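You operate a simulated robot arm through the tools that you are given. There is no shell and no other tool.

Carry out the task below with a simulated two-armed robot. There is one attempt and no reset: what you move stays moved.

Task
Fetch the oil bottle from the top of the long bench and stand it on the slatted rack of the washer. Fetch the blue pad from the top of the grey crates and set it on the yellow panel. Take the red lamp from the top of the grey crates and leave it in the front rack of the silver-rack bike. Stack the grey carton that says "TUBE 24 in" from the top of the steel table on top of the grey carton marked "TUBE 26 in". Open the lower table drawer, take the blue wedge on the top of the steel table and put it away inside and shut the drawer again. Open the orange locker door. Any order will do. Set down upright: oil bottle, red lamp.

It is judged by the outcome, as a careful person would: the job done as asked, and still so three seconds after it is handed in. It fails if anything else is knocked over, pushed out of place, dropped, spilled or broken.

Robot
Two 7-joint arms with two-finger parallel grippers on one trunk, on a base that drives. Base frame: it is fixed to the floor where the robot stands at the start and does not move with it; the origin is under the middle of the robot, x ahead of it, y to its left, z up. Lengths are in m, angles in rad, forces in N, time in s.
The left shoulder is at the start at [0.07, 0.13, 1.187], the right one opposite. With the tool pointing down near the work surface each hand reaches from about 0.22 to 0.52 m from the robot's upright axis, wherever it stands, measured 20 degrees to its own side. Places, roughly: blue pad (7x9x3 cm) [1.9, 0.6, 0.6]; blue wedge (10x7x6 cm) [-0.9, -2.1, 0.9]; front rack of the silver-rack bike [4.4, -1.1, 0.7]; grey carton [-0.25, -3, 1]; lower table drawer [0.1, -3.6, 0.2]; lower table drawer inside [0, -3.6, 0.2]; oil bottle [1.5, 1.5, 1]; orange locker door [9.4, -4.1, 0.9]; red lamp (4x5x7 cm) [2, 0.4, 0.7]; slatted rack of the washer [-0.9, 1, 0.9]; yellow panel (20x15x2 cm) [-0.4, -3.8, 0.9]. Payload 1.57 kg a hand.
The TCP of each hand is the grasp point between the finger pads, 0.03 m short of the fingertips. In the tool frame z runs along the fingers and y along their closing line. Largest opening 0.08 m; finger width 0.017, thickness 0.012; the body of the gripper, 0.04 by 0.082 m, starts 0.08 m behind the TCP.
Orientation is told as [roll, pitch, yaw] about the base's x, y, z axes, in that order, counted from this pose: with the fingers straight down and closing along the base's y, the tool's x points along the base's -x, its y along +y and its z along -z.

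Tools
- The arms move only by the tool play_rows. It takes "left_steps", "right_steps" or both (then of equal length, played together; a hand with none holds still); each is a list of rows, each a list of 7 numbers: the shift along the base's x, y, z in m, then the turn, a rotation vector about the base's x, y, z in rad, then the gripper command, from -1 (fully open) to 1 (shut), values between in proportion. In form: [[dx, dy, dz, ax, ay, az, claw], ...]. A call has 1 to 20 rows; each row shifts and turns the commanded pose from where the row before left it. Rows are played at 5 a second. More than 0.05 m and 0.15 rad between two rows, or a gripper value outside its range, and nothing of the call is played. A pose out of reach is approached as far as the arm can. The call stops where the force on the tool passes 40 N (or 10 N more than at its start, if that is more) or the arm is blocked; 0.2 s more then pass. Each finger travels about 0.108 m/s and halts on what it meets, pressing with about 27 N; the grip force reading is that of the motor and also rises with nothing between the fingers. The clock runs only during rows and for 0.2 s after the last one: add rows that do not move to give the fingers time. The reply holds the time, the measured pose of the TCP, the force on the tool along the base axes, the opening and the grip force, in the units named above and with some noise, with the torque about the TCP (base axes, N m) and any sound that the robot's microphone picked up.
- Cameras (640 x 400 px; columns grow to the right, rows downward): "scene" is now at [0.1441, 0.0123, 1.3974]; the picture's right is [0.05, -1.00, 0.00], its down [-0.70, -0.03, -0.71] and it looks along [0.71, 0.03, -0.70] (base axes); focal length 279 px, centre (320, 200). "left" rides on the left gripper at [0.072, 0.007, -0.122] in its tool frame; the picture's right is [-0.09, 1.00, 0.00], its down [-0.84, -0.08, -0.54] and it looks along [-0.54, -0.05, 0.84] (tool axes); focal length 238 px, centre (320, 200). "right" rides on the right gripper at [0.072, -0.007, -0.122] in its tool frame; the picture's right is [0.09, 1.00, 0.00], its down [-0.84, 0.08, -0.54] and it looks along [-0.54, 0.05, 0.84] (tool axes); focal length 238 px, centre (320, 200). There is no depth. A picture from a camera that has moved, and an enlarged one, comes with that camera's place and axes in the base frame and with its lens. The place of the scene camera against the robot may be out by one fixed shift of up to 0.018 m in any direction.
- grab_frame(camera): a new picture of that camera. It takes no simulated time.
- lift_body(by): slides the trunk up (or, below 0, down) by that many m; the arms and the scene camera ride with it, the base frame stays. It gives what a move gives, with no picture.
- roll_base(legs): drives the robot by 1 to 6 legs, each [ahead, left, turn to the left] in m, m and rad, along the robot's own axes; the way and the turn of a leg run together, so that a leg with both is an arc; at most 1.5 m and 3.142 rad a leg. The arms and the cameras ride along, it lands a little off, and it stops where it bumps. It gives what a move gives.
- turn_head(pan, tilt): turns the head with the scene camera to pan (to the left, within 1.501 rad either way) and tilt (down, from -0.506 to 1.204), counted from straight ahead of the robot. It gives what a move gives.
- close_up(camera, box): a new picture of the part [left, top, right, bottom] of that camera's present view, enlarged. It takes no simulated time.
- job_done(): hands the job in; it is judged then, once.

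Places have to be worked out from the pictures, the camera data and where the tool is seen. Open the grippers and draw the arms clear of the work before you hand the job in, unless the task says otherwise.

The tools are called after "Emit:" as a command line: name --argument value ..., lists and objects as JSON in quotes. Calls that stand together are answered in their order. play_rows: Moves the arms, as the interface text tells. Its arguments: {"type":"object","properties":{"left_steps":{"type":"array","items":{"type":"array","items":{"type":"number"}}},"right_steps":{"type":"array","items":{"type":"array","items":{"type":"number"}}}},"required":[]} The other tools are called the same way: lift_body (by) slides the trunk up or down; roll_base (legs) drives the base; turn_head (pan, tilt) turns the head that bears the scene camera; grab_frame (camera) takes a picture; close_up (camera, box) takes an enlarged picture of a part of a camera's view; job_done () hands the job in.

At the start:

```text
time: 0.0
left_tcp_pos: [0.4308, 0.1474, 1.1702]
left_orientation: [0.0, 0.003, 0.001]
left_contact_force: [0.0, 0.5, -0.1]
left_torque: [0.02, 0.0, -0.03]
left_finger_gap: 0.0801
left_grasp_force: 0.1
right_tcp_pos: [0.4237, -0.1485, 1.155]
right_orientation: [-0.001, -0.001, -0.001]
right_contact_force: [0.4, 0.1, -0.3]
right_torque: [-0.02, 0.02, 0.0]
right_finger_gap: 0.08
right_grasp_force: 0.1
trunk travel left (down, up): [-0.825, 0.115]
robot x, y, heading: [0.0003, -0.0018, -0.0]
head pan, tilt: [0.047, 0.775]
```

scene: 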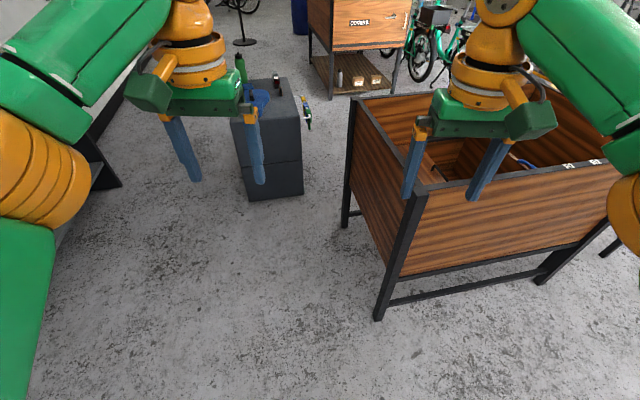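
right: 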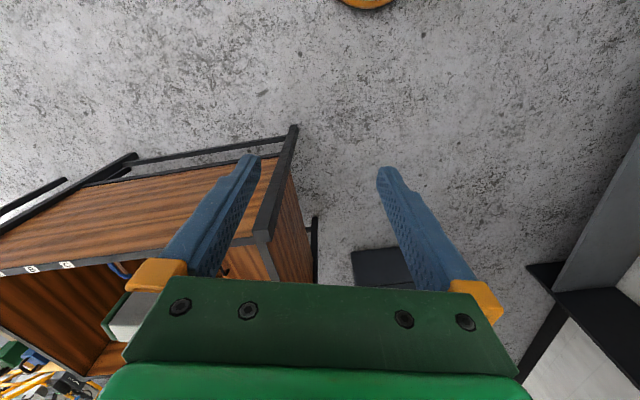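
left: 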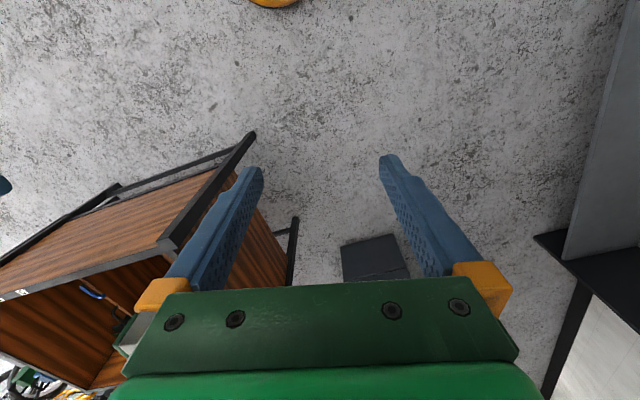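

I start by looking around with the head to map the surroundings.

Emit:
turn_head --pan 0.5 --tilt 0.4

Emit:
grab_frame --camera "scene"

Emit:
turn_head --pan 1.4 --tilt 0.4

Emit:
grab_frame --camera "scene"

Emit:
turn_head --pan -0.3 --tilt 0.3

Emit:
grab_frame --camera "scene"

Emit:
turn_head --pan -1.4 --tilt 0.3

Emit:
grab_frame --camera "scene"

```text
time: 0.9
left_tcp_pos: [0.4293, 0.1478, 1.1715]
left_orientation: [0.001, 0.002, 0.001]
left_contact_force: [0.4, 0.0, -0.3]
left_torque: [-0.02, -0.05, -0.02]
left_finger_gap: 0.0802
left_grasp_force: 0.0
right_tcp_pos: [0.4244, -0.1479, 1.1576]
right_orientation: [0.0, 0.001, 0.0]
right_contact_force: [-0.1, 0.1, 0.5]
right_torque: [0.0, 0.0, 0.0]
right_finger_gap: 0.08
right_grasp_force: 0.1
trunk travel left (down, up): [-0.825, 0.115]
robot x, y, heading: [0.0043, -0.0012, 0.003]
head pan, tilt: [0.499, 0.4]
```

```text
taken
camera scene: at [0.1437, 0.0527, 1.4305], right [0.48, -0.88, 0.0], down [-0.34, -0.19, -0.92], along [0.81, 0.44, -0.39], focal length 279 px, centre (320, 200)
```

scene: 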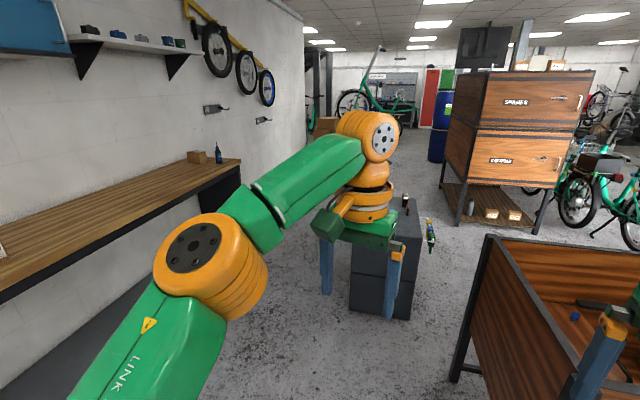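

```text
time: 2.1
left_tcp_pos: [0.4292, 0.1483, 1.1712]
left_orientation: [0.0, 0.002, 0.001]
left_contact_force: [0.2, 0.3, 0.3]
left_torque: [-0.03, 0.02, -0.01]
left_finger_gap: 0.08
left_grasp_force: 0.0
right_tcp_pos: [0.4239, -0.1493, 1.1569]
right_orientation: [0.0, 0.002, 0.001]
right_contact_force: [-0.3, -0.8, -0.4]
right_torque: [-0.03, -0.02, 0.0]
right_finger_gap: 0.0803
right_grasp_force: 0.0
trunk travel left (down, up): [-0.825, 0.115]
robot x, y, heading: [0.0019, 0.0021, 0.003]
head pan, tilt: [1.4, 0.4]
```

```text
taken
camera scene: at [0.0783, 0.0997, 1.4306], right [0.99, -0.17, 0.0], down [-0.07, -0.38, -0.92], along [0.16, 0.91, -0.39], focal length 279 px, centre (320, 200)
```

scene: 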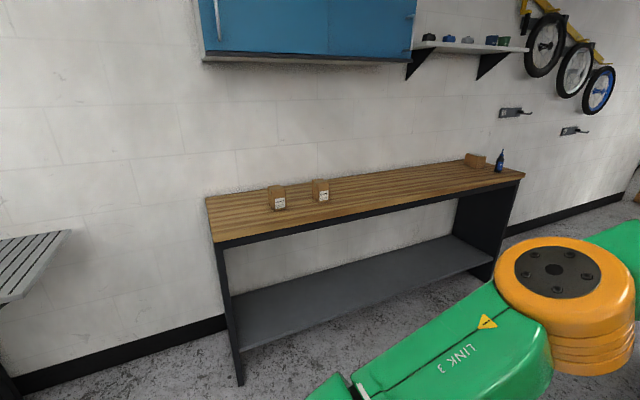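

```text
time: 3.8
left_tcp_pos: [0.4304, 0.1488, 1.1724]
left_orientation: [0.002, 0.0, 0.002]
left_contact_force: [0.2, -0.2, 0.1]
left_torque: [0.0, 0.03, 0.01]
left_finger_gap: 0.0801
left_grasp_force: 0.0
right_tcp_pos: [0.4233, -0.1486, 1.157]
right_orientation: [-0.001, 0.0, 0.002]
right_contact_force: [-0.3, 0.2, -0.5]
right_torque: [-0.01, 0.0, 0.01]
right_finger_gap: 0.0798
right_grasp_force: 0.0
trunk travel left (down, up): [-0.825, 0.115]
robot x, y, heading: [-0.0013, 0.0026, 0.001]
head pan, tilt: [-0.3, 0.3]
```

```text
taken
camera scene: at [0.1516, -0.019, 1.4398], right [-0.3, -0.96, 0.0], down [-0.28, 0.09, -0.96], along [0.91, -0.28, -0.3], focal length 279 px, centre (320, 200)
```

scene: 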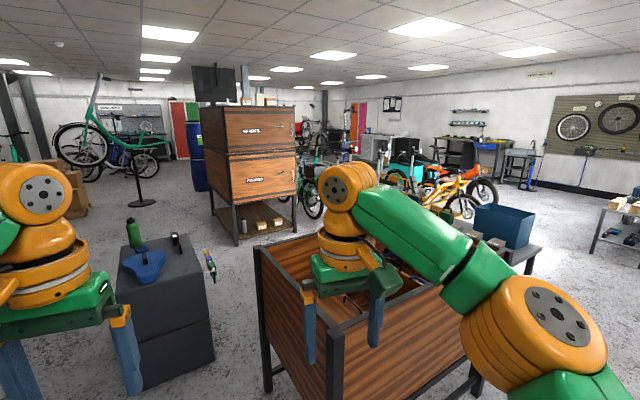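

```text
time: 5.2
left_tcp_pos: [0.4299, 0.1476, 1.1705]
left_orientation: [-0.001, 0.003, 0.003]
left_contact_force: [-0.2, 0.8, 0.2]
left_torque: [0.01, 0.0, 0.0]
left_finger_gap: 0.08
left_grasp_force: 0.0
right_tcp_pos: [0.4252, -0.1497, 1.1569]
right_orientation: [0.0, 0.002, 0.001]
right_contact_force: [0.2, -0.7, -0.6]
right_torque: [-0.03, 0.03, -0.01]
right_finger_gap: 0.08
right_grasp_force: 0.1
trunk travel left (down, up): [-0.825, 0.115]
robot x, y, heading: [0.0022, 0.0018, 0.003]
head pan, tilt: [-1.4, 0.3]
```

```text
taken
camera scene: at [0.0784, -0.0835, 1.4398], right [-0.99, -0.17, 0.0], down [-0.05, 0.29, -0.96], along [0.16, -0.94, -0.3], focal length 279 px, centre (320, 200)
```

scene: 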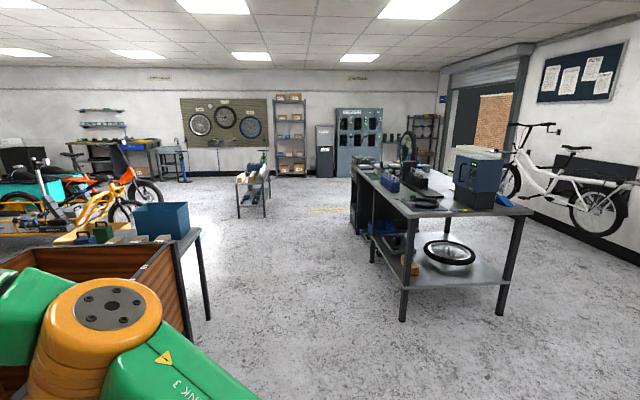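

The room appears rotated about 0.24 rad relative to the base frame. I look down to see how large the base is.

Emit:
turn_head --pan 0.0 --tilt 1.2

Emit:
grab_frame --camera "scene"

Emit:
turn_head --pan 1.5 --tilt 1.0

Emit:
grab_frame --camera "scene"

Emit:
turn_head --pan 0.8 --tilt 0.6

Emit:
grab_frame --camera "scene"

```text
time: 6.7
left_tcp_pos: [0.4295, 0.1485, 1.1707]
left_orientation: [-0.001, 0.002, 0.001]
left_contact_force: [-0.2, -0.3, 0.1]
left_torque: [-0.03, -0.01, -0.01]
left_finger_gap: 0.0799
left_grasp_force: 0.0
right_tcp_pos: [0.4234, -0.148, 1.1563]
right_orientation: [0.0, 0.003, -0.001]
right_contact_force: [-0.2, -0.6, -0.7]
right_torque: [0.01, 0.01, -0.02]
right_finger_gap: 0.08
right_grasp_force: 0.2
trunk travel left (down, up): [-0.825, 0.115]
robot x, y, heading: [0.0004, -0.0019, 0.002]
head pan, tilt: [0.0, 1.201]
```

```text
taken
camera scene: at [0.1184, 0.0084, 1.3677], right [0.0, -1.0, 0.0], down [-0.93, 0.0, -0.36], along [0.36, 0.0, -0.93], focal length 279 px, centre (320, 200)
```

scene: 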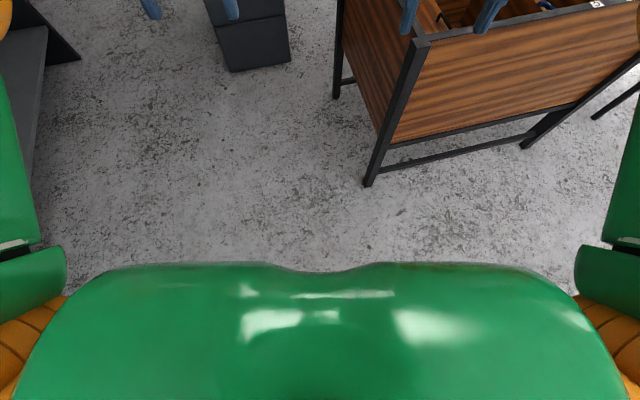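

```text
time: 8.3
left_tcp_pos: [0.43, 0.1483, 1.1711]
left_orientation: [0.0, 0.004, 0.002]
left_contact_force: [0.2, 0.1, -0.1]
left_torque: [-0.02, -0.03, -0.04]
left_finger_gap: 0.0802
left_grasp_force: 0.0
right_tcp_pos: [0.4245, -0.1497, 1.1566]
right_orientation: [0.0, 0.0, 0.0]
right_contact_force: [1.2, -0.3, -0.9]
right_torque: [0.02, 0.0, 0.0]
right_finger_gap: 0.0799
right_grasp_force: 0.0
trunk travel left (down, up): [-0.825, 0.115]
robot x, y, heading: [-0.0014, 0.0037, -0.002]
head pan, tilt: [1.499, 1.0]
```

```text
taken
camera scene: at [0.0674, 0.078, 1.3803], right [1.0, -0.07, 0.0], down [-0.06, -0.84, -0.54], along [0.04, 0.54, -0.84], focal length 279 px, centre (320, 200)
```

scene: 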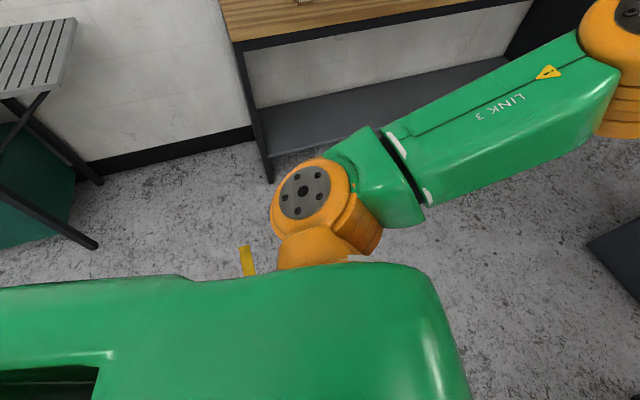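

```text
time: 9.4
left_tcp_pos: [0.4295, 0.148, 1.1717]
left_orientation: [0.001, 0.002, 0.002]
left_contact_force: [-0.4, 0.2, -0.9]
left_torque: [0.03, 0.04, 0.02]
left_finger_gap: 0.0802
left_grasp_force: 0.1
right_tcp_pos: [0.4232, -0.1485, 1.1556]
right_orientation: [0.001, 0.001, 0.002]
right_contact_force: [-0.3, 0.4, -0.8]
right_torque: [0.04, -0.01, -0.02]
right_finger_gap: 0.0801
right_grasp_force: 0.0
trunk travel left (down, up): [-0.825, 0.115]
robot x, y, heading: [-0.0015, -0.0015, 0.003]
head pan, tilt: [0.799, 0.6]
```

```text
taken
camera scene: at [0.1239, 0.0719, 1.4123], right [0.72, -0.7, 0.0], down [-0.39, -0.41, -0.82], along [0.57, 0.59, -0.57], focal length 279 px, centre (320, 200)
```

scene: 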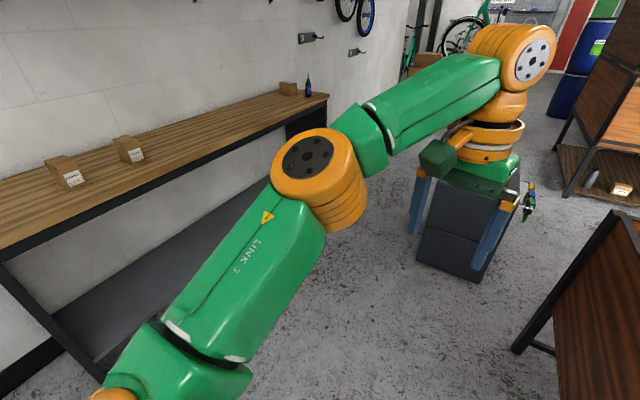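

The bench runs at about 0.24 rad with its top near z 0.9, and the oil bottle stands near (1.52, 1.61). I drive to a spot short of it and turn to face the bench.

Emit:
roll_base --legs '[[1.0, 0.7, 0], [0, 0, 1.8]]'

Emit:
turn_head --pan -0.3 --tilt 0.6

Emit:
grab_frame --camera "scene"

Emit:
grab_frame --camera "right"

```text
time: 19.8
left_tcp_pos: [0.7496, 1.0796, 1.1703]
left_orientation: [0.0, 0.002, 1.811]
left_contact_force: [-0.4, 0.2, 0.3]
left_torque: [-0.01, -0.03, -0.03]
left_finger_gap: 0.0799
left_grasp_force: 0.2
right_tcp_pos: [1.0378, 1.1423, 1.1565]
right_orientation: [-0.001, -0.001, 1.809]
right_contact_force: [0.3, 0.3, 0.0]
right_torque: [0.03, -0.02, 0.02]
right_finger_gap: 0.0797
right_grasp_force: 0.1
trunk travel left (down, up): [-0.825, 0.115]
robot x, y, heading: [0.993, 0.6953, 1.815]
head pan, tilt: [0.799, 0.6]
```

```text
time: 21.2
left_tcp_pos: [0.7497, 1.0788, 1.1701]
left_orientation: [0.001, 0.002, 1.811]
left_contact_force: [0.4, -0.2, 0.3]
left_torque: [0.0, 0.03, 0.01]
left_finger_gap: 0.0799
left_grasp_force: 0.0
right_tcp_pos: [1.0386, 1.1435, 1.1568]
right_orientation: [0.001, 0.002, 1.809]
right_contact_force: [-0.8, -0.8, 0.7]
right_torque: [-0.01, -0.01, 0.01]
right_finger_gap: 0.0798
right_grasp_force: 0.1
trunk travel left (down, up): [-0.825, 0.115]
robot x, y, heading: [0.9943, 0.6963, 1.812]
head pan, tilt: [-0.3, 0.6]
```

```text
taken
camera scene: at [0.9998, 0.8412, 1.4123], right [1.0, -0.06, 0.0], down [-0.03, -0.56, -0.82], along [0.05, 0.82, -0.57], focal length 279 px, centre (320, 200)
```

scene: 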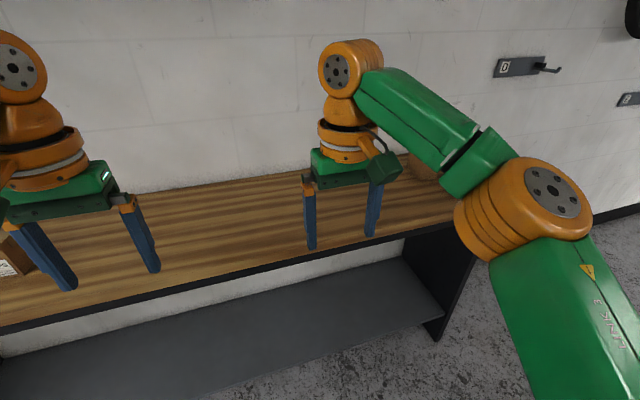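

```text
taken
camera right: at [1.0629, 1.0759, 1.2779], right [-0.95, -0.32, 0.0], down [-0.27, 0.8, 0.54], along [-0.18, 0.51, -0.84], focal length 238 px, centre (320, 200)
```

right: 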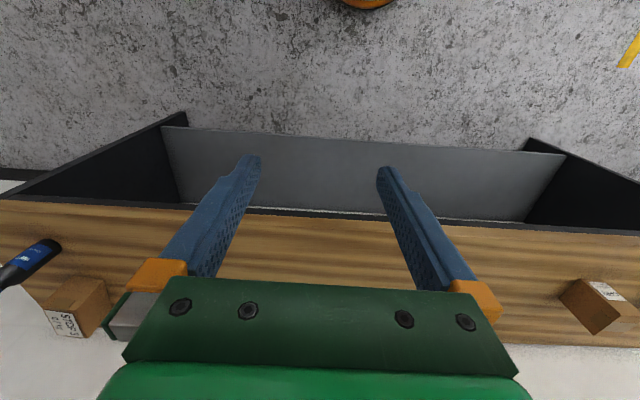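

The bench edge and bottle agree with my estimate; the base front seems about 0.25 m from its axis. I strafe right along the bench and look again.

Emit:
roll_base --legs '[[0.12, -0.5, 0]]'

Emit:
turn_head --pan -0.2 --tilt 0.6

Emit:
grab_frame --camera "scene"

Emit:
grab_frame --camera "right"

```text
time: 24.2
left_tcp_pos: [1.2022, 1.311, 1.1704]
left_orientation: [-0.001, -0.001, 1.81]
left_contact_force: [-0.3, -0.3, -0.8]
left_torque: [0.01, 0.01, 0.0]
left_finger_gap: 0.08
left_grasp_force: 0.1
right_tcp_pos: [1.4922, 1.3763, 1.1561]
right_orientation: [-0.002, -0.001, 1.808]
right_contact_force: [-0.6, 0.5, 0.5]
right_torque: [0.03, -0.04, 0.01]
right_finger_gap: 0.08
right_grasp_force: 0.1
trunk travel left (down, up): [-0.825, 0.115]
robot x, y, heading: [1.4498, 0.9336, 1.807]
head pan, tilt: [-0.3, 0.6]
```

```text
time: 24.8
left_tcp_pos: [1.2023, 1.3132, 1.1709]
left_orientation: [-0.003, 0.004, 1.811]
left_contact_force: [0.7, 0.6, 0.9]
left_torque: [0.0, 0.01, 0.01]
left_finger_gap: 0.0797
left_grasp_force: 0.0
right_tcp_pos: [1.4941, 1.3765, 1.1559]
right_orientation: [0.0, 0.0, 1.808]
right_contact_force: [0.0, -0.5, 0.2]
right_torque: [-0.01, -0.03, 0.01]
right_finger_gap: 0.0804
right_grasp_force: 0.1
trunk travel left (down, up): [-0.825, 0.115]
robot x, y, heading: [1.4488, 0.9309, 1.811]
head pan, tilt: [-0.201, 0.6]
```

```text
taken
camera scene: at [1.4457, 1.0755, 1.4123], right [1.0, 0.04, 0.0], down [0.02, -0.56, -0.83], along [-0.03, 0.82, -0.57], focal length 279 px, centre (320, 200)
```

scene: 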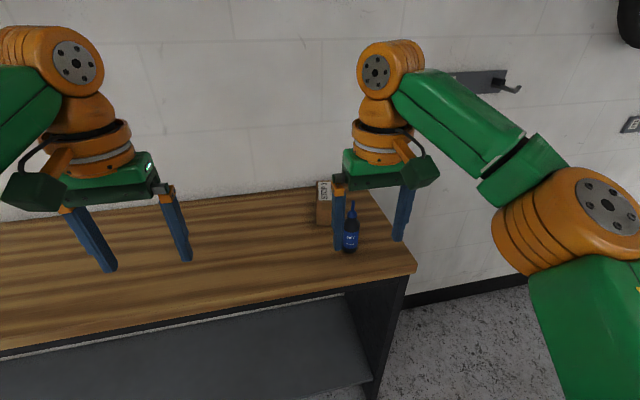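

```text
taken
camera right: at [1.5176, 1.3101, 1.278], right [-0.95, -0.32, 0.0], down [-0.27, 0.8, 0.54], along [-0.18, 0.51, -0.84], focal length 238 px, centre (320, 200)
```

right: 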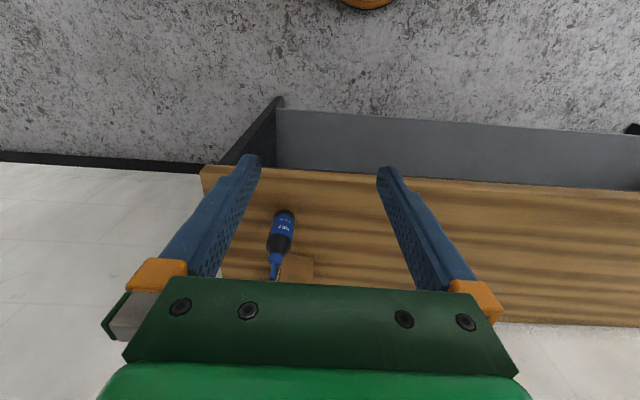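

Bottle centre about (1.497, 1.607), about 0.14 tall with its top near z 1.04. I drive ahead 0.16 m and then bring the right hand over it.

Emit:
roll_base --legs '[[0.16, 0, 0]]'

Emit:
grab_frame --camera "right"

Emit:
grab_frame --camera "scene"

```text
time: 26.2
left_tcp_pos: [1.168, 1.4649, 1.1726]
left_orientation: [0.0, -0.001, 1.811]
left_contact_force: [0.0, -0.5, 0.4]
left_torque: [0.02, -0.01, 0.02]
left_finger_gap: 0.0799
left_grasp_force: 0.1
right_tcp_pos: [1.4585, 1.5283, 1.1572]
right_orientation: [0.0, -0.002, 1.806]
right_contact_force: [0.1, -0.2, 0.2]
right_torque: [0.05, 0.01, 0.02]
right_finger_gap: 0.0801
right_grasp_force: 0.0
trunk travel left (down, up): [-0.825, 0.115]
robot x, y, heading: [1.4088, 1.0854, 1.807]
head pan, tilt: [-0.201, 0.6]
```

```text
taken
camera right: at [1.482, 1.4613, 1.2791], right [-0.95, -0.32, 0.0], down [-0.27, 0.79, 0.54], along [-0.18, 0.51, -0.84], focal length 238 px, centre (320, 200)
```

right: 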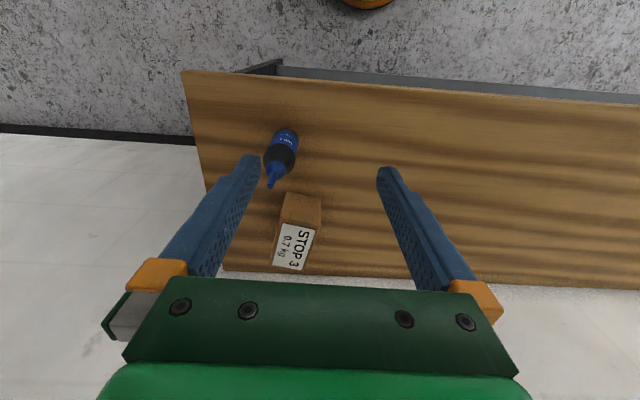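

```text
taken
camera scene: at [1.4098, 1.2264, 1.4128], right [1.0, 0.04, 0.0], down [0.02, -0.56, -0.83], along [-0.03, 0.83, -0.56], focal length 279 px, centre (320, 200)
```

scene: 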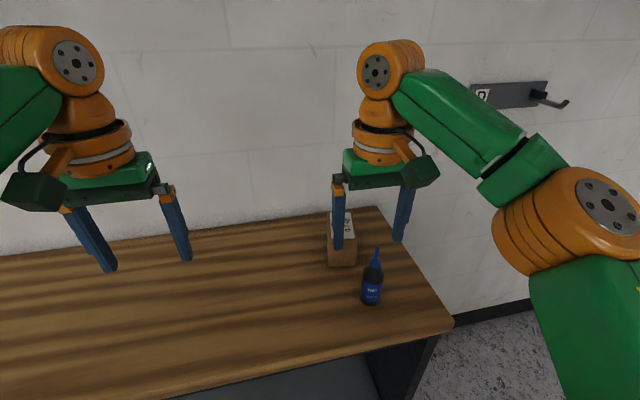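

I move the right hand over the bottle at height first.

Emit:
play_rows --right_steps '[[0.0172, 0.0374, 0, 0, 0, 0, -1], [0.0173, 0.0373, 0, 0, 0, 0, -1], [0, 0, -0.03, 0, 0, 0, -1], [0, 0, 0, 0, 0, 0, -1]]'

Emit:
grab_frame --camera "right"

Emit:
grab_frame --camera "scene"

```text
time: 27.2
left_tcp_pos: [1.1663, 1.4677, 1.1702]
left_orientation: [-0.003, 0.002, 1.81]
left_contact_force: [-0.1, 0.4, -0.2]
left_torque: [-0.01, 0.01, 0.02]
left_finger_gap: 0.0802
left_grasp_force: 0.1
right_tcp_pos: [1.4956, 1.5837, 1.1224]
right_orientation: [-0.001, 0.004, 1.806]
right_contact_force: [0.4, -1.1, 0.6]
right_torque: [0.02, 0.0, -0.01]
right_finger_gap: 0.0799
right_grasp_force: 0.1
right hand out of reach, approached as far as the arm can: row 1, 2, 3
trunk travel left (down, up): [-0.825, 0.115]
robot x, y, heading: [1.4121, 1.0863, 1.807]
head pan, tilt: [-0.201, 0.6]
```

```text
taken
camera right: at [1.5201, 1.5164, 1.2442], right [-0.95, -0.32, 0.0], down [-0.27, 0.8, 0.54], along [-0.17, 0.51, -0.84], focal length 238 px, centre (320, 200)
```

right: 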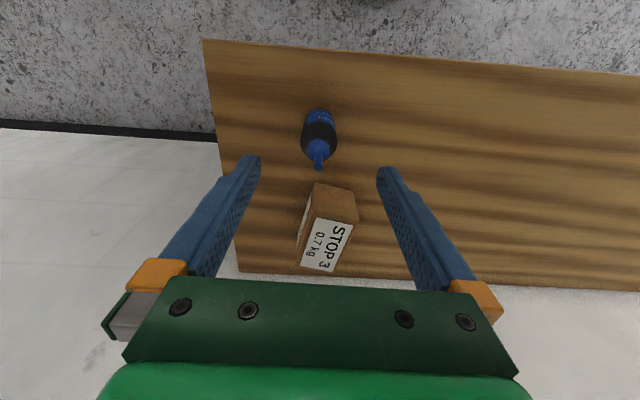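

```text
taken
camera scene: at [1.408, 1.2309, 1.4122], right [1.0, 0.04, 0.0], down [0.02, -0.57, -0.82], along [-0.03, 0.82, -0.57], focal length 279 px, centre (320, 200)
```

scene: 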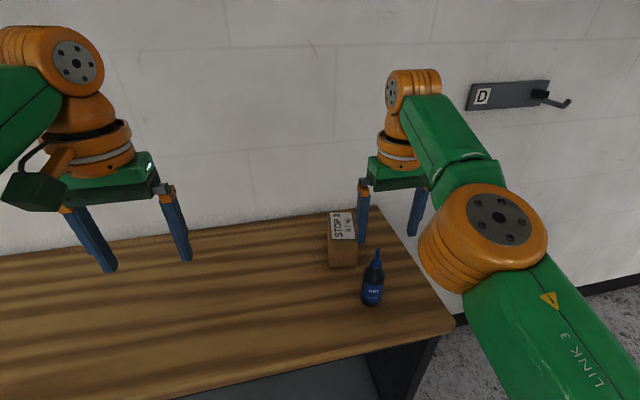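

Laterally aligned but the arm is near its limit, so I nudge the base 0.04 m forward and recheck.

Emit:
roll_base --legs '[[0.04, 0, 0]]'

Emit:
grab_frame --camera "right"

```text
time: 28.1
left_tcp_pos: [1.1599, 1.4989, 1.1732]
left_orientation: [0.001, -0.005, 1.81]
left_contact_force: [-0.1, -0.4, 0.0]
left_torque: [0.06, -0.01, -0.01]
left_finger_gap: 0.0799
left_grasp_force: 0.1
right_tcp_pos: [1.4885, 1.6141, 1.1266]
right_orientation: [0.0, -0.005, 1.805]
right_contact_force: [-0.1, -0.2, 0.5]
right_torque: [0.04, 0.03, -0.01]
right_finger_gap: 0.08
right_grasp_force: 0.1
trunk travel left (down, up): [-0.825, 0.115]
robot x, y, heading: [1.402, 1.1224, 1.809]
head pan, tilt: [-0.201, 0.6]
```

```text
taken
camera right: at [1.5134, 1.5466, 1.2472], right [-0.95, -0.32, 0.0], down [-0.27, 0.79, 0.55], along [-0.18, 0.52, -0.84], focal length 238 px, centre (320, 200)
```

right: 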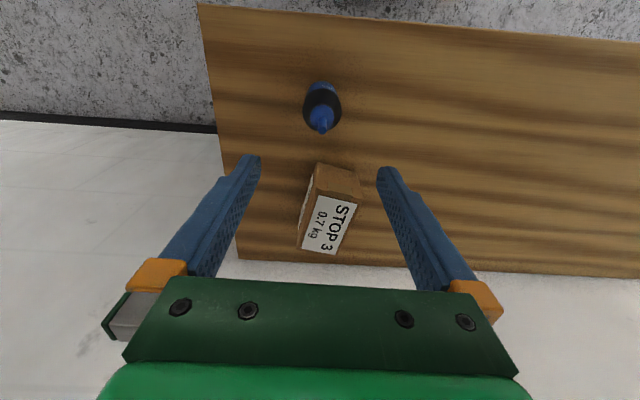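

TCP needs about (+0.005, −0.010) shift; I apply it and lower partway, between the neck and fingers.

Emit:
play_rows --right_steps '[[0.004, -0.01, 0, 0, 0, 0, -1], [0, 0, -0.03, 0, 0, 0, -1], [0, 0, -0.03, 0, 0, 0, -1], [0, 0, 0, 0, 0, 0, -1]]'

Emit:
grab_frame --camera "right"

Emit:
close_up --camera "scene" --box '[260, 120, 500, 340]'

```text
time: 29.1
left_tcp_pos: [1.1583, 1.5075, 1.1701]
left_orientation: [-0.001, 0.002, 1.81]
left_contact_force: [0.5, -0.4, 0.6]
left_torque: [-0.01, 0.02, -0.01]
left_finger_gap: 0.0799
left_grasp_force: 0.0
right_tcp_pos: [1.4861, 1.6376, 1.0717]
right_orientation: [0.001, 0.003, 1.805]
right_contact_force: [0.4, -0.5, -0.9]
right_torque: [-0.04, 0.0, 0.0]
right_finger_gap: 0.0799
right_grasp_force: 0.0
right hand out of reach, approached as far as the arm can: row 1, 2, 3
trunk travel left (down, up): [-0.825, 0.115]
robot x, y, heading: [1.4024, 1.124, 1.804]
head pan, tilt: [-0.201, 0.6]
```

```text
taken
camera right: at [1.5113, 1.5701, 1.1936], right [-0.95, -0.32, 0.0], down [-0.27, 0.8, 0.54], along [-0.17, 0.51, -0.84], focal length 238 px, centre (320, 200)
```

right: 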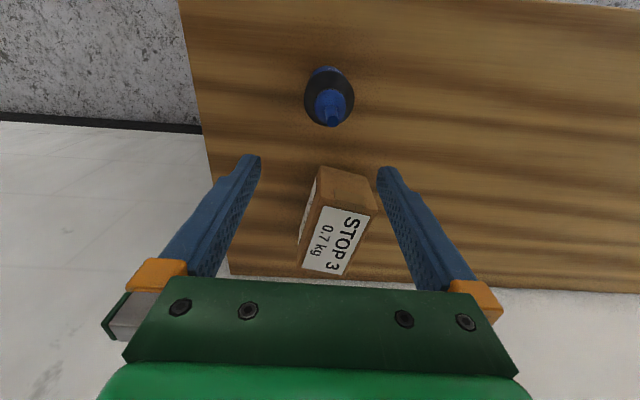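

```text
1.82 times, centred on (380, 230) of scene
camera zoom: at [1.3993, 1.2694, 1.4123], right [1.0, 0.04, 0.0], down [0.02, -0.57, -0.82], along [-0.03, 0.82, -0.57], focal length 508 px, centre (211, 146)
```

zoom: 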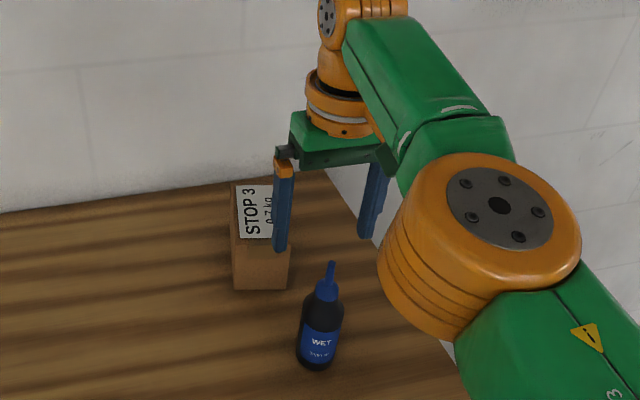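

The command had kept the earlier target, so the hand overshoots by 0.033 m; I back it off, then check alignment.

Emit:
play_rows --right_steps '[[0.006, -0.033, 0.01, 0, 0, 0, -1], [0, 0, 0, 0, 0, 0, -1]]'

Emit:
grab_frame --camera "right"

```text
time: 29.7
left_tcp_pos: [1.1578, 1.5061, 1.171]
left_orientation: [0.001, 0.001, 1.81]
left_contact_force: [0.5, 0.5, 0.3]
left_torque: [0.0, 0.0, -0.01]
left_finger_gap: 0.0799
left_grasp_force: 0.1
right_tcp_pos: [1.4885, 1.6327, 1.084]
right_orientation: [0.0, 0.004, 1.804]
right_contact_force: [1.1, -0.7, -0.6]
right_torque: [-0.02, -0.02, -0.01]
right_finger_gap: 0.0801
right_grasp_force: 0.1
right hand out of reach, approached as far as the arm can: row 1
trunk travel left (down, up): [-0.825, 0.115]
robot x, y, heading: [1.4015, 1.1231, 1.809]
head pan, tilt: [-0.201, 0.6]
```

```text
taken
camera right: at [1.5115, 1.5668, 1.2057], right [-0.95, -0.32, 0.0], down [-0.27, 0.8, 0.54], along [-0.17, 0.51, -0.84], focal length 238 px, centre (320, 200)
```

right: 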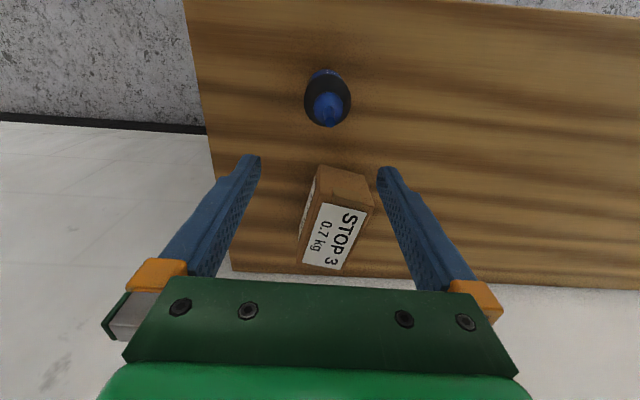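

Still beyond reach by command; I pull back further along y.

Emit:
play_rows --right_steps '[[0.002, -0.02, 0, 0, 0, 0, -1], [0, 0, 0, 0, 0, 0, -1]]'

Emit:
lift_body --by -0.02

```text
time: 30.3
left_tcp_pos: [1.1579, 1.5054, 1.1714]
left_orientation: [0.0, 0.002, 1.81]
left_contact_force: [0.5, 0.0, 0.3]
left_torque: [0.01, 0.02, 0.0]
left_finger_gap: 0.08
left_grasp_force: 0.0
right_tcp_pos: [1.4859, 1.6323, 1.0872]
right_orientation: [-0.001, 0.004, 1.806]
right_contact_force: [-0.2, -0.1, -0.4]
right_torque: [0.02, -0.04, 0.0]
right_finger_gap: 0.0801
right_grasp_force: 0.1
right hand out of reach, approached as far as the arm can: row 1
trunk travel left (down, up): [-0.825, 0.115]
robot x, y, heading: [1.4027, 1.1285, 1.803]
head pan, tilt: [-0.201, 0.6]
```

```text
time: 31.0
left_tcp_pos: [1.1579, 1.5073, 1.1516]
left_orientation: [-0.002, 0.002, 1.81]
left_contact_force: [0.4, -0.4, 0.1]
left_torque: [0.01, -0.02, 0.01]
left_finger_gap: 0.0801
left_grasp_force: 0.0
right_tcp_pos: [1.4867, 1.6329, 1.0661]
right_orientation: [0.0, 0.003, 1.808]
right_contact_force: [0.1, -0.2, 0.6]
right_torque: [-0.03, -0.03, -0.02]
right_finger_gap: 0.0798
right_grasp_force: 0.1
trunk travel left (down, up): [-0.805, 0.135]
robot x, y, heading: [1.4004, 1.124, 1.805]
head pan, tilt: [-0.201, 0.6]
```

The arm seems stuck at a joint limit at this height ratio. I raise the trunk for clearance and then pull the hand back to recover a free configuration.

Emit:
lift_body --by 0.08

Emit:
play_rows --right_steps '[[0.005, -0.02, -0.02, 0, 0, 0, -1], [0.005, -0.02, -0.02, 0, 0, 0, -1], [0, 0, 0, 0, 0, 0, -1]]'

Emit:
grab_frame --camera "scene"

```text
time: 32.2
left_tcp_pos: [1.1588, 1.5063, 1.23]
left_orientation: [-0.002, 0.003, 1.81]
left_contact_force: [-0.6, -0.2, 0.4]
left_torque: [0.02, 0.0, 0.01]
left_finger_gap: 0.0803
left_grasp_force: 0.0
right_tcp_pos: [1.4859, 1.6326, 1.1459]
right_orientation: [0.001, 0.004, 1.807]
right_contact_force: [0.6, -0.6, -0.2]
right_torque: [-0.02, 0.01, 0.0]
right_finger_gap: 0.08
right_grasp_force: 0.0
trunk travel left (down, up): [-0.885, 0.055]
robot x, y, heading: [1.4004, 1.1226, 1.804]
head pan, tilt: [-0.201, 0.6]
```

```text
time: 33.0
left_tcp_pos: [1.159, 1.5064, 1.2305]
left_orientation: [0.0, 0.001, 1.809]
left_contact_force: [0.2, -0.7, -0.2]
left_torque: [0.02, 0.0, 0.02]
left_finger_gap: 0.0799
left_grasp_force: 0.1
right_tcp_pos: [1.4821, 1.6271, 1.1107]
right_orientation: [0.016, 0.072, 1.825]
right_contact_force: [-0.1, -0.4, -0.2]
right_torque: [0.04, -0.01, -0.02]
right_finger_gap: 0.0799
right_grasp_force: 0.0
right hand out of reach, approached as far as the arm can: row 1, 2
trunk travel left (down, up): [-0.885, 0.055]
robot x, y, heading: [1.4029, 1.1256, 1.804]
head pan, tilt: [-0.201, 0.6]
```

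```text
taken
camera scene: at [1.4001, 1.2692, 1.4723], right [1.0, 0.04, 0.0], down [0.02, -0.56, -0.82], along [-0.03, 0.82, -0.57], focal length 279 px, centre (320, 200)
```

scene: 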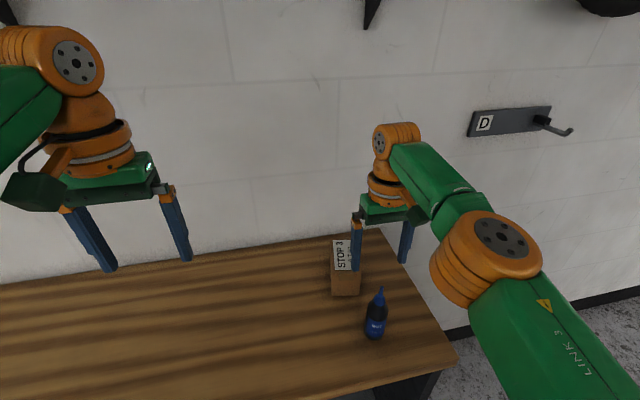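

The wrist is tilting at a limit. I retract the hand up and back toward the starting arm posture to see the solver recover.

Emit:
play_rows --right_steps '[[0, 0, 0.04, 0, 0, 0, -1], [0.01, -0.04, 0.02, 0, 0, 0, -1], [0.01, -0.04, 0, 0, 0, 0, -1], [0, 0, 0, 0, 0, 0, -1]]'

```text
time: 34.0
left_tcp_pos: [1.1577, 1.5072, 1.2306]
left_orientation: [0.0, 0.001, 1.81]
left_contact_force: [-0.1, -0.5, 0.2]
left_torque: [-0.02, 0.03, 0.0]
left_finger_gap: 0.0797
left_grasp_force: 0.0
right_tcp_pos: [1.5125, 1.5342, 1.1747]
right_orientation: [0.0, 0.004, 1.804]
right_contact_force: [-0.1, 1.0, 0.1]
right_torque: [-0.03, 0.01, -0.02]
right_finger_gap: 0.08
right_grasp_force: 0.0
trunk travel left (down, up): [-0.885, 0.055]
robot x, y, heading: [1.403, 1.1263, 1.807]
head pan, tilt: [-0.201, 0.6]
```

Now tracking again. The bottle lies straight ahead of the hand along its forward axis, so I descend in front of it with fingers straddling, to approach horizontally.

Emit:
play_rows --right_steps '[[0, 0, -0.04, 0, 0, 0, -1], [0, 0, -0.04, 0, 0, 0, -1], [0, 0, -0.04, 0, 0, 0, -1], [0, 0, 0, 0, 0, 0, -1]]'

Emit:
grab_frame --camera "right"

Emit:
grab_frame --camera "scene"

```text
time: 35.0
left_tcp_pos: [1.1577, 1.5054, 1.231]
left_orientation: [-0.002, 0.0, 1.81]
left_contact_force: [-0.2, 0.0, 0.6]
left_torque: [-0.01, 0.02, -0.04]
left_finger_gap: 0.08
left_grasp_force: 0.1
right_tcp_pos: [1.5117, 1.5356, 1.0557]
right_orientation: [0.0, 0.004, 1.807]
right_contact_force: [-0.7, -0.3, -0.5]
right_torque: [0.04, 0.0, 0.0]
right_finger_gap: 0.0801
right_grasp_force: 0.1
trunk travel left (down, up): [-0.885, 0.055]
robot x, y, heading: [1.4025, 1.1205, 1.804]
head pan, tilt: [-0.201, 0.6]
```

```text
taken
camera right: at [1.5356, 1.4689, 1.1769], right [-0.95, -0.32, 0.0], down [-0.27, 0.8, 0.54], along [-0.17, 0.51, -0.84], focal length 238 px, centre (320, 200)
```

right: 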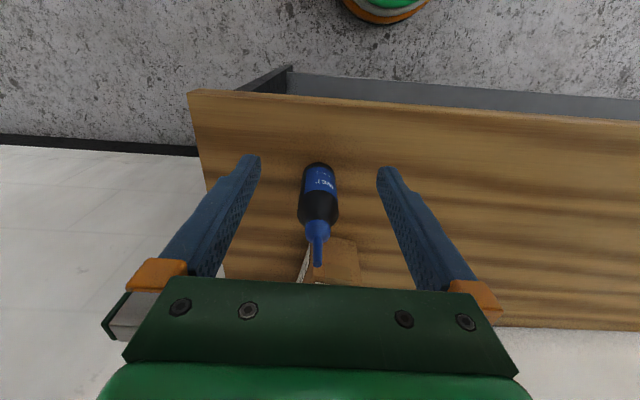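

```text
taken
camera scene: at [1.3996, 1.2685, 1.4724], right [1.0, 0.04, 0.0], down [0.02, -0.56, -0.83], along [-0.03, 0.82, -0.56], focal length 279 px, centre (320, 200)
```

scene: 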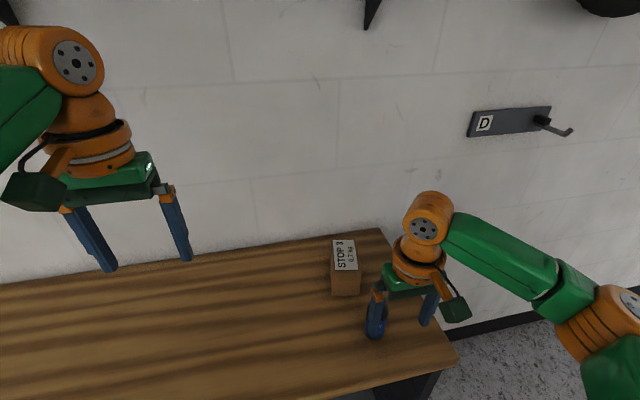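

Bottle is centred laterally. I descend to z 0.975, then slide forward 0.068 m around the bottle.

Emit:
play_rows --right_steps '[[0, 0, -0.04, 0, 0, 0, -1], [0, 0, -0.04, 0, 0, 0, -1], [-0.008, 0.033, 0, 0, 0, 0, -1], [-0.008, 0.033, 0, 0, 0, 0, -1], [0, 0, 0, 0, 0, 0, -1]]'

Emit:
grab_frame --camera "right"

Emit:
grab_frame --camera "scene"

```text
time: 36.2
left_tcp_pos: [1.1585, 1.5061, 1.2313]
left_orientation: [-0.001, -0.001, 1.809]
left_contact_force: [-0.2, 0.5, -0.2]
left_torque: [0.0, 0.02, 0.02]
left_finger_gap: 0.0799
left_grasp_force: 0.0
right_tcp_pos: [1.4952, 1.6017, 0.9783]
right_orientation: [-0.001, 0.004, 1.808]
right_contact_force: [-0.4, 0.9, 1.3]
right_torque: [0.0, 0.05, -0.03]
right_finger_gap: 0.0803
right_grasp_force: 0.1
trunk travel left (down, up): [-0.885, 0.055]
robot x, y, heading: [1.3993, 1.1229, 1.805]
head pan, tilt: [-0.201, 0.6]
```

```text
taken
camera right: at [1.5195, 1.5351, 1.0991], right [-0.95, -0.32, 0.0], down [-0.27, 0.8, 0.54], along [-0.17, 0.51, -0.84], focal length 238 px, centre (320, 200)
```

right: 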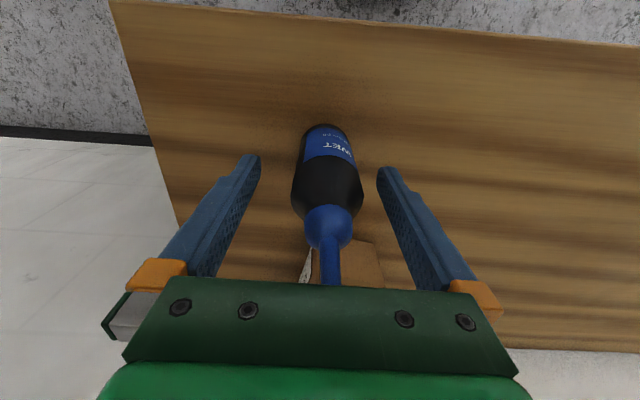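

```text
taken
camera scene: at [1.4002, 1.2683, 1.4724], right [1.0, 0.04, 0.0], down [0.02, -0.56, -0.83], along [-0.03, 0.82, -0.56], focal length 279 px, centre (320, 200)
```

scene: 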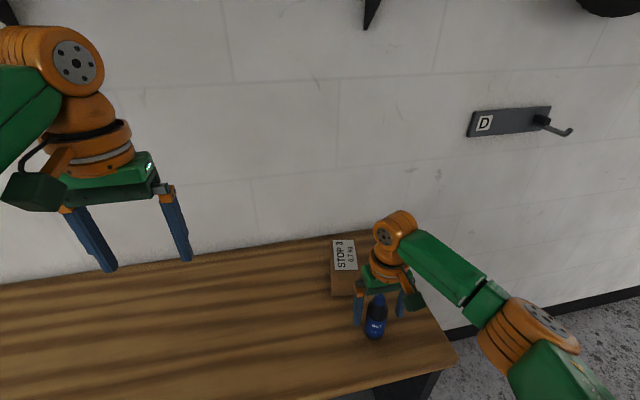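

Well positioned. A 4 mm lateral trim, then close on the bottle body.

Emit:
play_rows --right_steps '[[-0.004, -0.001, 0, 0, 0, 0, -1], [0, 0, 0, 0, 0, 0, 0.2], [0, 0, 0, 0, 0, 0, 1], [0, 0, 0, 0, 0, 0, 1], [0, 0, 0, 0, 0, 0, 1]]'

Emit:
grab_frame --camera "right"

```text
time: 37.4
left_tcp_pos: [1.1587, 1.5083, 1.2317]
left_orientation: [-0.001, 0.001, 1.81]
left_contact_force: [-0.2, 0.2, -0.7]
left_torque: [-0.02, 0.0, -0.03]
left_finger_gap: 0.0798
left_grasp_force: 0.1
right_tcp_pos: [1.4912, 1.6011, 0.9771]
right_orientation: [-0.002, 0.003, 1.807]
right_contact_force: [0.1, 0.3, 0.4]
right_torque: [0.0, 0.02, 0.02]
right_finger_gap: 0.0409
right_grasp_force: 27.4
trunk travel left (down, up): [-0.885, 0.055]
robot x, y, heading: [1.4045, 1.1197, 1.807]
head pan, tilt: [-0.201, 0.6]
```

```text
taken
camera right: at [1.5153, 1.5344, 1.0989], right [-0.95, -0.32, 0.0], down [-0.27, 0.8, 0.54], along [-0.17, 0.51, -0.84], focal length 238 px, centre (320, 200)
```

right: 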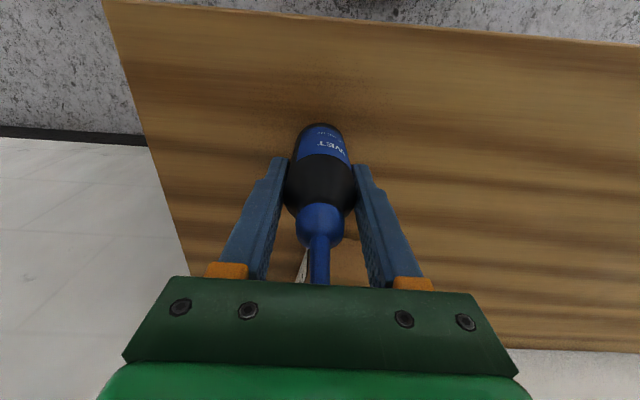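

Gripped at 0.041 m. I lift with the trunk and arm, then check.

Emit:
lift_body --by 0.05

Emit:
play_rows --right_steps '[[0, 0, 0.03, 0, 0, 0, 1], [0.005, -0.02, 0.03, 0, 0, 0, 1], [0.01, -0.04, 0.0, 0, 0, 0, 1], [0, 0, 0, 0, 0, 0, 1]]'

Emit:
grab_frame --camera "right"

Emit:
grab_frame --camera "scene"

```text
time: 38.3
left_tcp_pos: [1.1569, 1.5082, 1.2807]
left_orientation: [0.0, 0.001, 1.809]
left_contact_force: [0.9, 0.4, 0.2]
left_torque: [0.01, 0.0, 0.0]
left_finger_gap: 0.0801
left_grasp_force: 0.1
right_tcp_pos: [1.4914, 1.6008, 1.0277]
right_orientation: [-0.001, 0.004, 1.805]
right_contact_force: [-0.7, -0.3, -0.9]
right_torque: [-0.03, 0.0, 0.0]
right_finger_gap: 0.041
right_grasp_force: 27.4
trunk travel left (down, up): [-0.935, 0.005]
robot x, y, heading: [1.4032, 1.1228, 1.806]
head pan, tilt: [-0.201, 0.6]
```

```text
time: 39.3
left_tcp_pos: [1.1583, 1.5064, 1.2804]
left_orientation: [0.001, 0.001, 1.809]
left_contact_force: [-0.5, -0.2, -0.2]
left_torque: [-0.01, 0.02, 0.01]
left_finger_gap: 0.0797
left_grasp_force: 0.0
right_tcp_pos: [1.5054, 1.5414, 1.0876]
right_orientation: [0.0, 0.006, 1.808]
right_contact_force: [-0.4, 1.2, -1.0]
right_torque: [0.01, -0.02, 0.01]
right_finger_gap: 0.0414
right_grasp_force: 27.0
trunk travel left (down, up): [-0.935, 0.005]
robot x, y, heading: [1.4059, 1.1213, 1.805]
head pan, tilt: [-0.201, 0.6]
```

```text
taken
camera right: at [1.5299, 1.4746, 1.2084], right [-0.95, -0.32, 0.0], down [-0.27, 0.8, 0.54], along [-0.17, 0.51, -0.84], focal length 238 px, centre (320, 200)
```

right: 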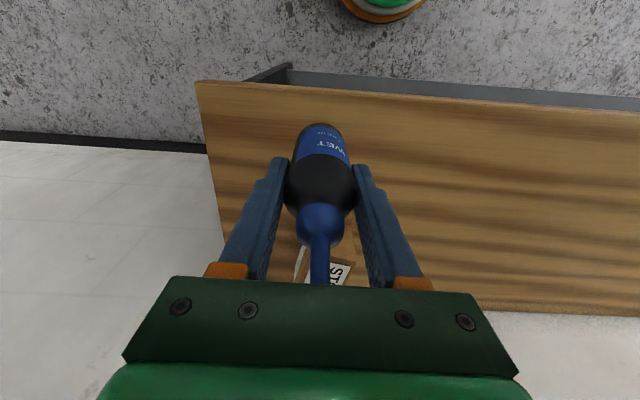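

```text
taken
camera scene: at [1.3998, 1.2693, 1.5223], right [1.0, 0.04, 0.0], down [0.02, -0.56, -0.82], along [-0.03, 0.82, -0.57], focal length 279 px, centre (320, 200)
```

scene: 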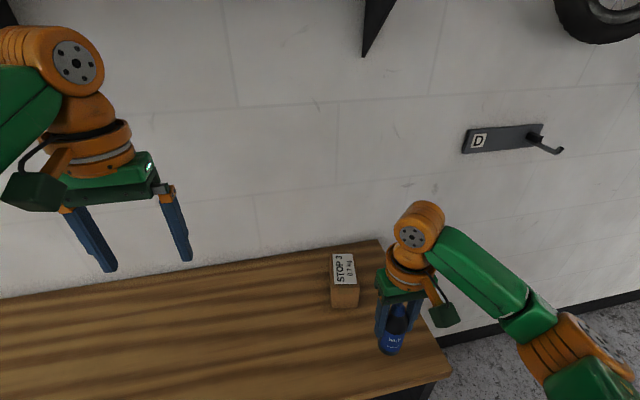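

The bottle is held upright. I back off from the bench and strafe left along it towards the washer.

Emit:
roll_base --legs '[[-0.3, 0.15, 0], [0, 1.0, 0], [0, 0.6, 0]]'

Emit:
turn_head --pan 0.4 --tilt 0.7

Emit:
grab_frame --camera "scene"

Emit:
turn_head --pan 1.4 --tilt 0.5

Emit:
grab_frame --camera "scene"

```text
time: 49.2
left_tcp_pos: [-0.4565, 0.7869, 1.2818]
left_orientation: [0.001, 0.002, 1.823]
left_contact_force: [-0.8, 0.1, 0.2]
left_torque: [0.0, 0.03, 0.02]
left_finger_gap: 0.0801
left_grasp_force: 0.0
right_tcp_pos: [-0.1106, 0.8282, 1.0864]
right_orientation: [0.002, 0.004, 1.821]
right_contact_force: [-0.1, -0.2, -0.8]
right_torque: [0.01, 0.01, -0.02]
right_finger_gap: 0.0407
right_grasp_force: 27.2
trunk travel left (down, up): [-0.935, 0.005]
robot x, y, heading: [-0.2095, 0.4066, 1.818]
head pan, tilt: [-0.201, 0.6]
```

```text
time: 50.2
left_tcp_pos: [-0.4592, 0.7882, 1.281]
left_orientation: [-0.001, 0.002, 1.821]
left_contact_force: [-0.2, -0.2, -0.3]
left_torque: [-0.02, 0.0, 0.02]
left_finger_gap: 0.0801
left_grasp_force: 0.2
right_tcp_pos: [-0.1128, 0.8283, 1.0867]
right_orientation: [0.0, 0.005, 1.821]
right_contact_force: [-0.6, 0.3, -1.5]
right_torque: [-0.01, 0.0, 0.03]
right_finger_gap: 0.0409
right_grasp_force: 27.0
trunk travel left (down, up): [-0.935, 0.005]
robot x, y, heading: [-0.2086, 0.4097, 1.824]
head pan, tilt: [0.4, 0.7]
```

```text
taken
camera scene: at [-0.2612, 0.5333, 1.5137], right [0.8, 0.6, 0.0], down [0.39, -0.51, -0.76], along [-0.46, 0.61, -0.64], focal length 279 px, centre (320, 200)
```

scene: 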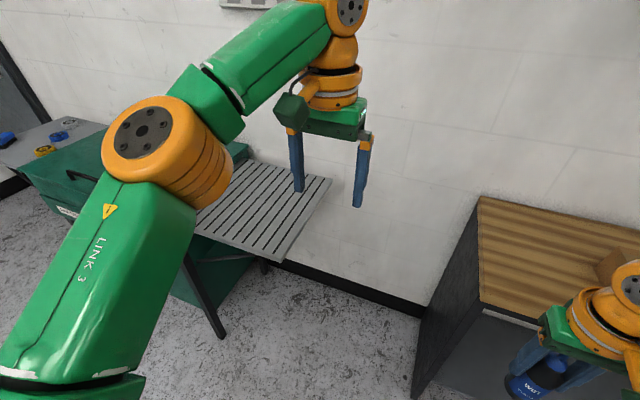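

```text
time: 51.5
left_tcp_pos: [-0.4587, 0.7893, 1.2804]
left_orientation: [0.001, 0.001, 1.823]
left_contact_force: [0.6, 0.1, 0.1]
left_torque: [0.01, -0.03, 0.0]
left_finger_gap: 0.0798
left_grasp_force: 0.1
right_tcp_pos: [-0.1126, 0.8271, 1.0866]
right_orientation: [0.001, 0.005, 1.82]
right_contact_force: [1.1, 0.4, -1.5]
right_torque: [-0.01, 0.05, -0.03]
right_finger_gap: 0.0412
right_grasp_force: 26.8
trunk travel left (down, up): [-0.935, 0.005]
robot x, y, heading: [-0.2103, 0.4099, 1.819]
head pan, tilt: [1.4, 0.499]
```

```text
taken
camera scene: at [-0.3003, 0.4587, 1.5314], right [-0.08, 1.0, 0.0], down [0.48, 0.04, -0.88], along [-0.88, -0.07, -0.48], focal length 279 px, centre (320, 200)
```

scene: 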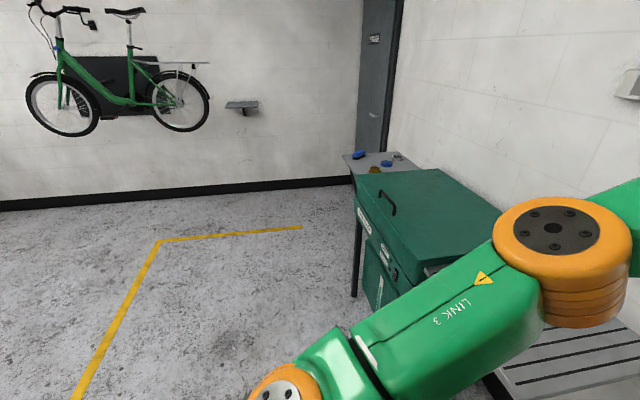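

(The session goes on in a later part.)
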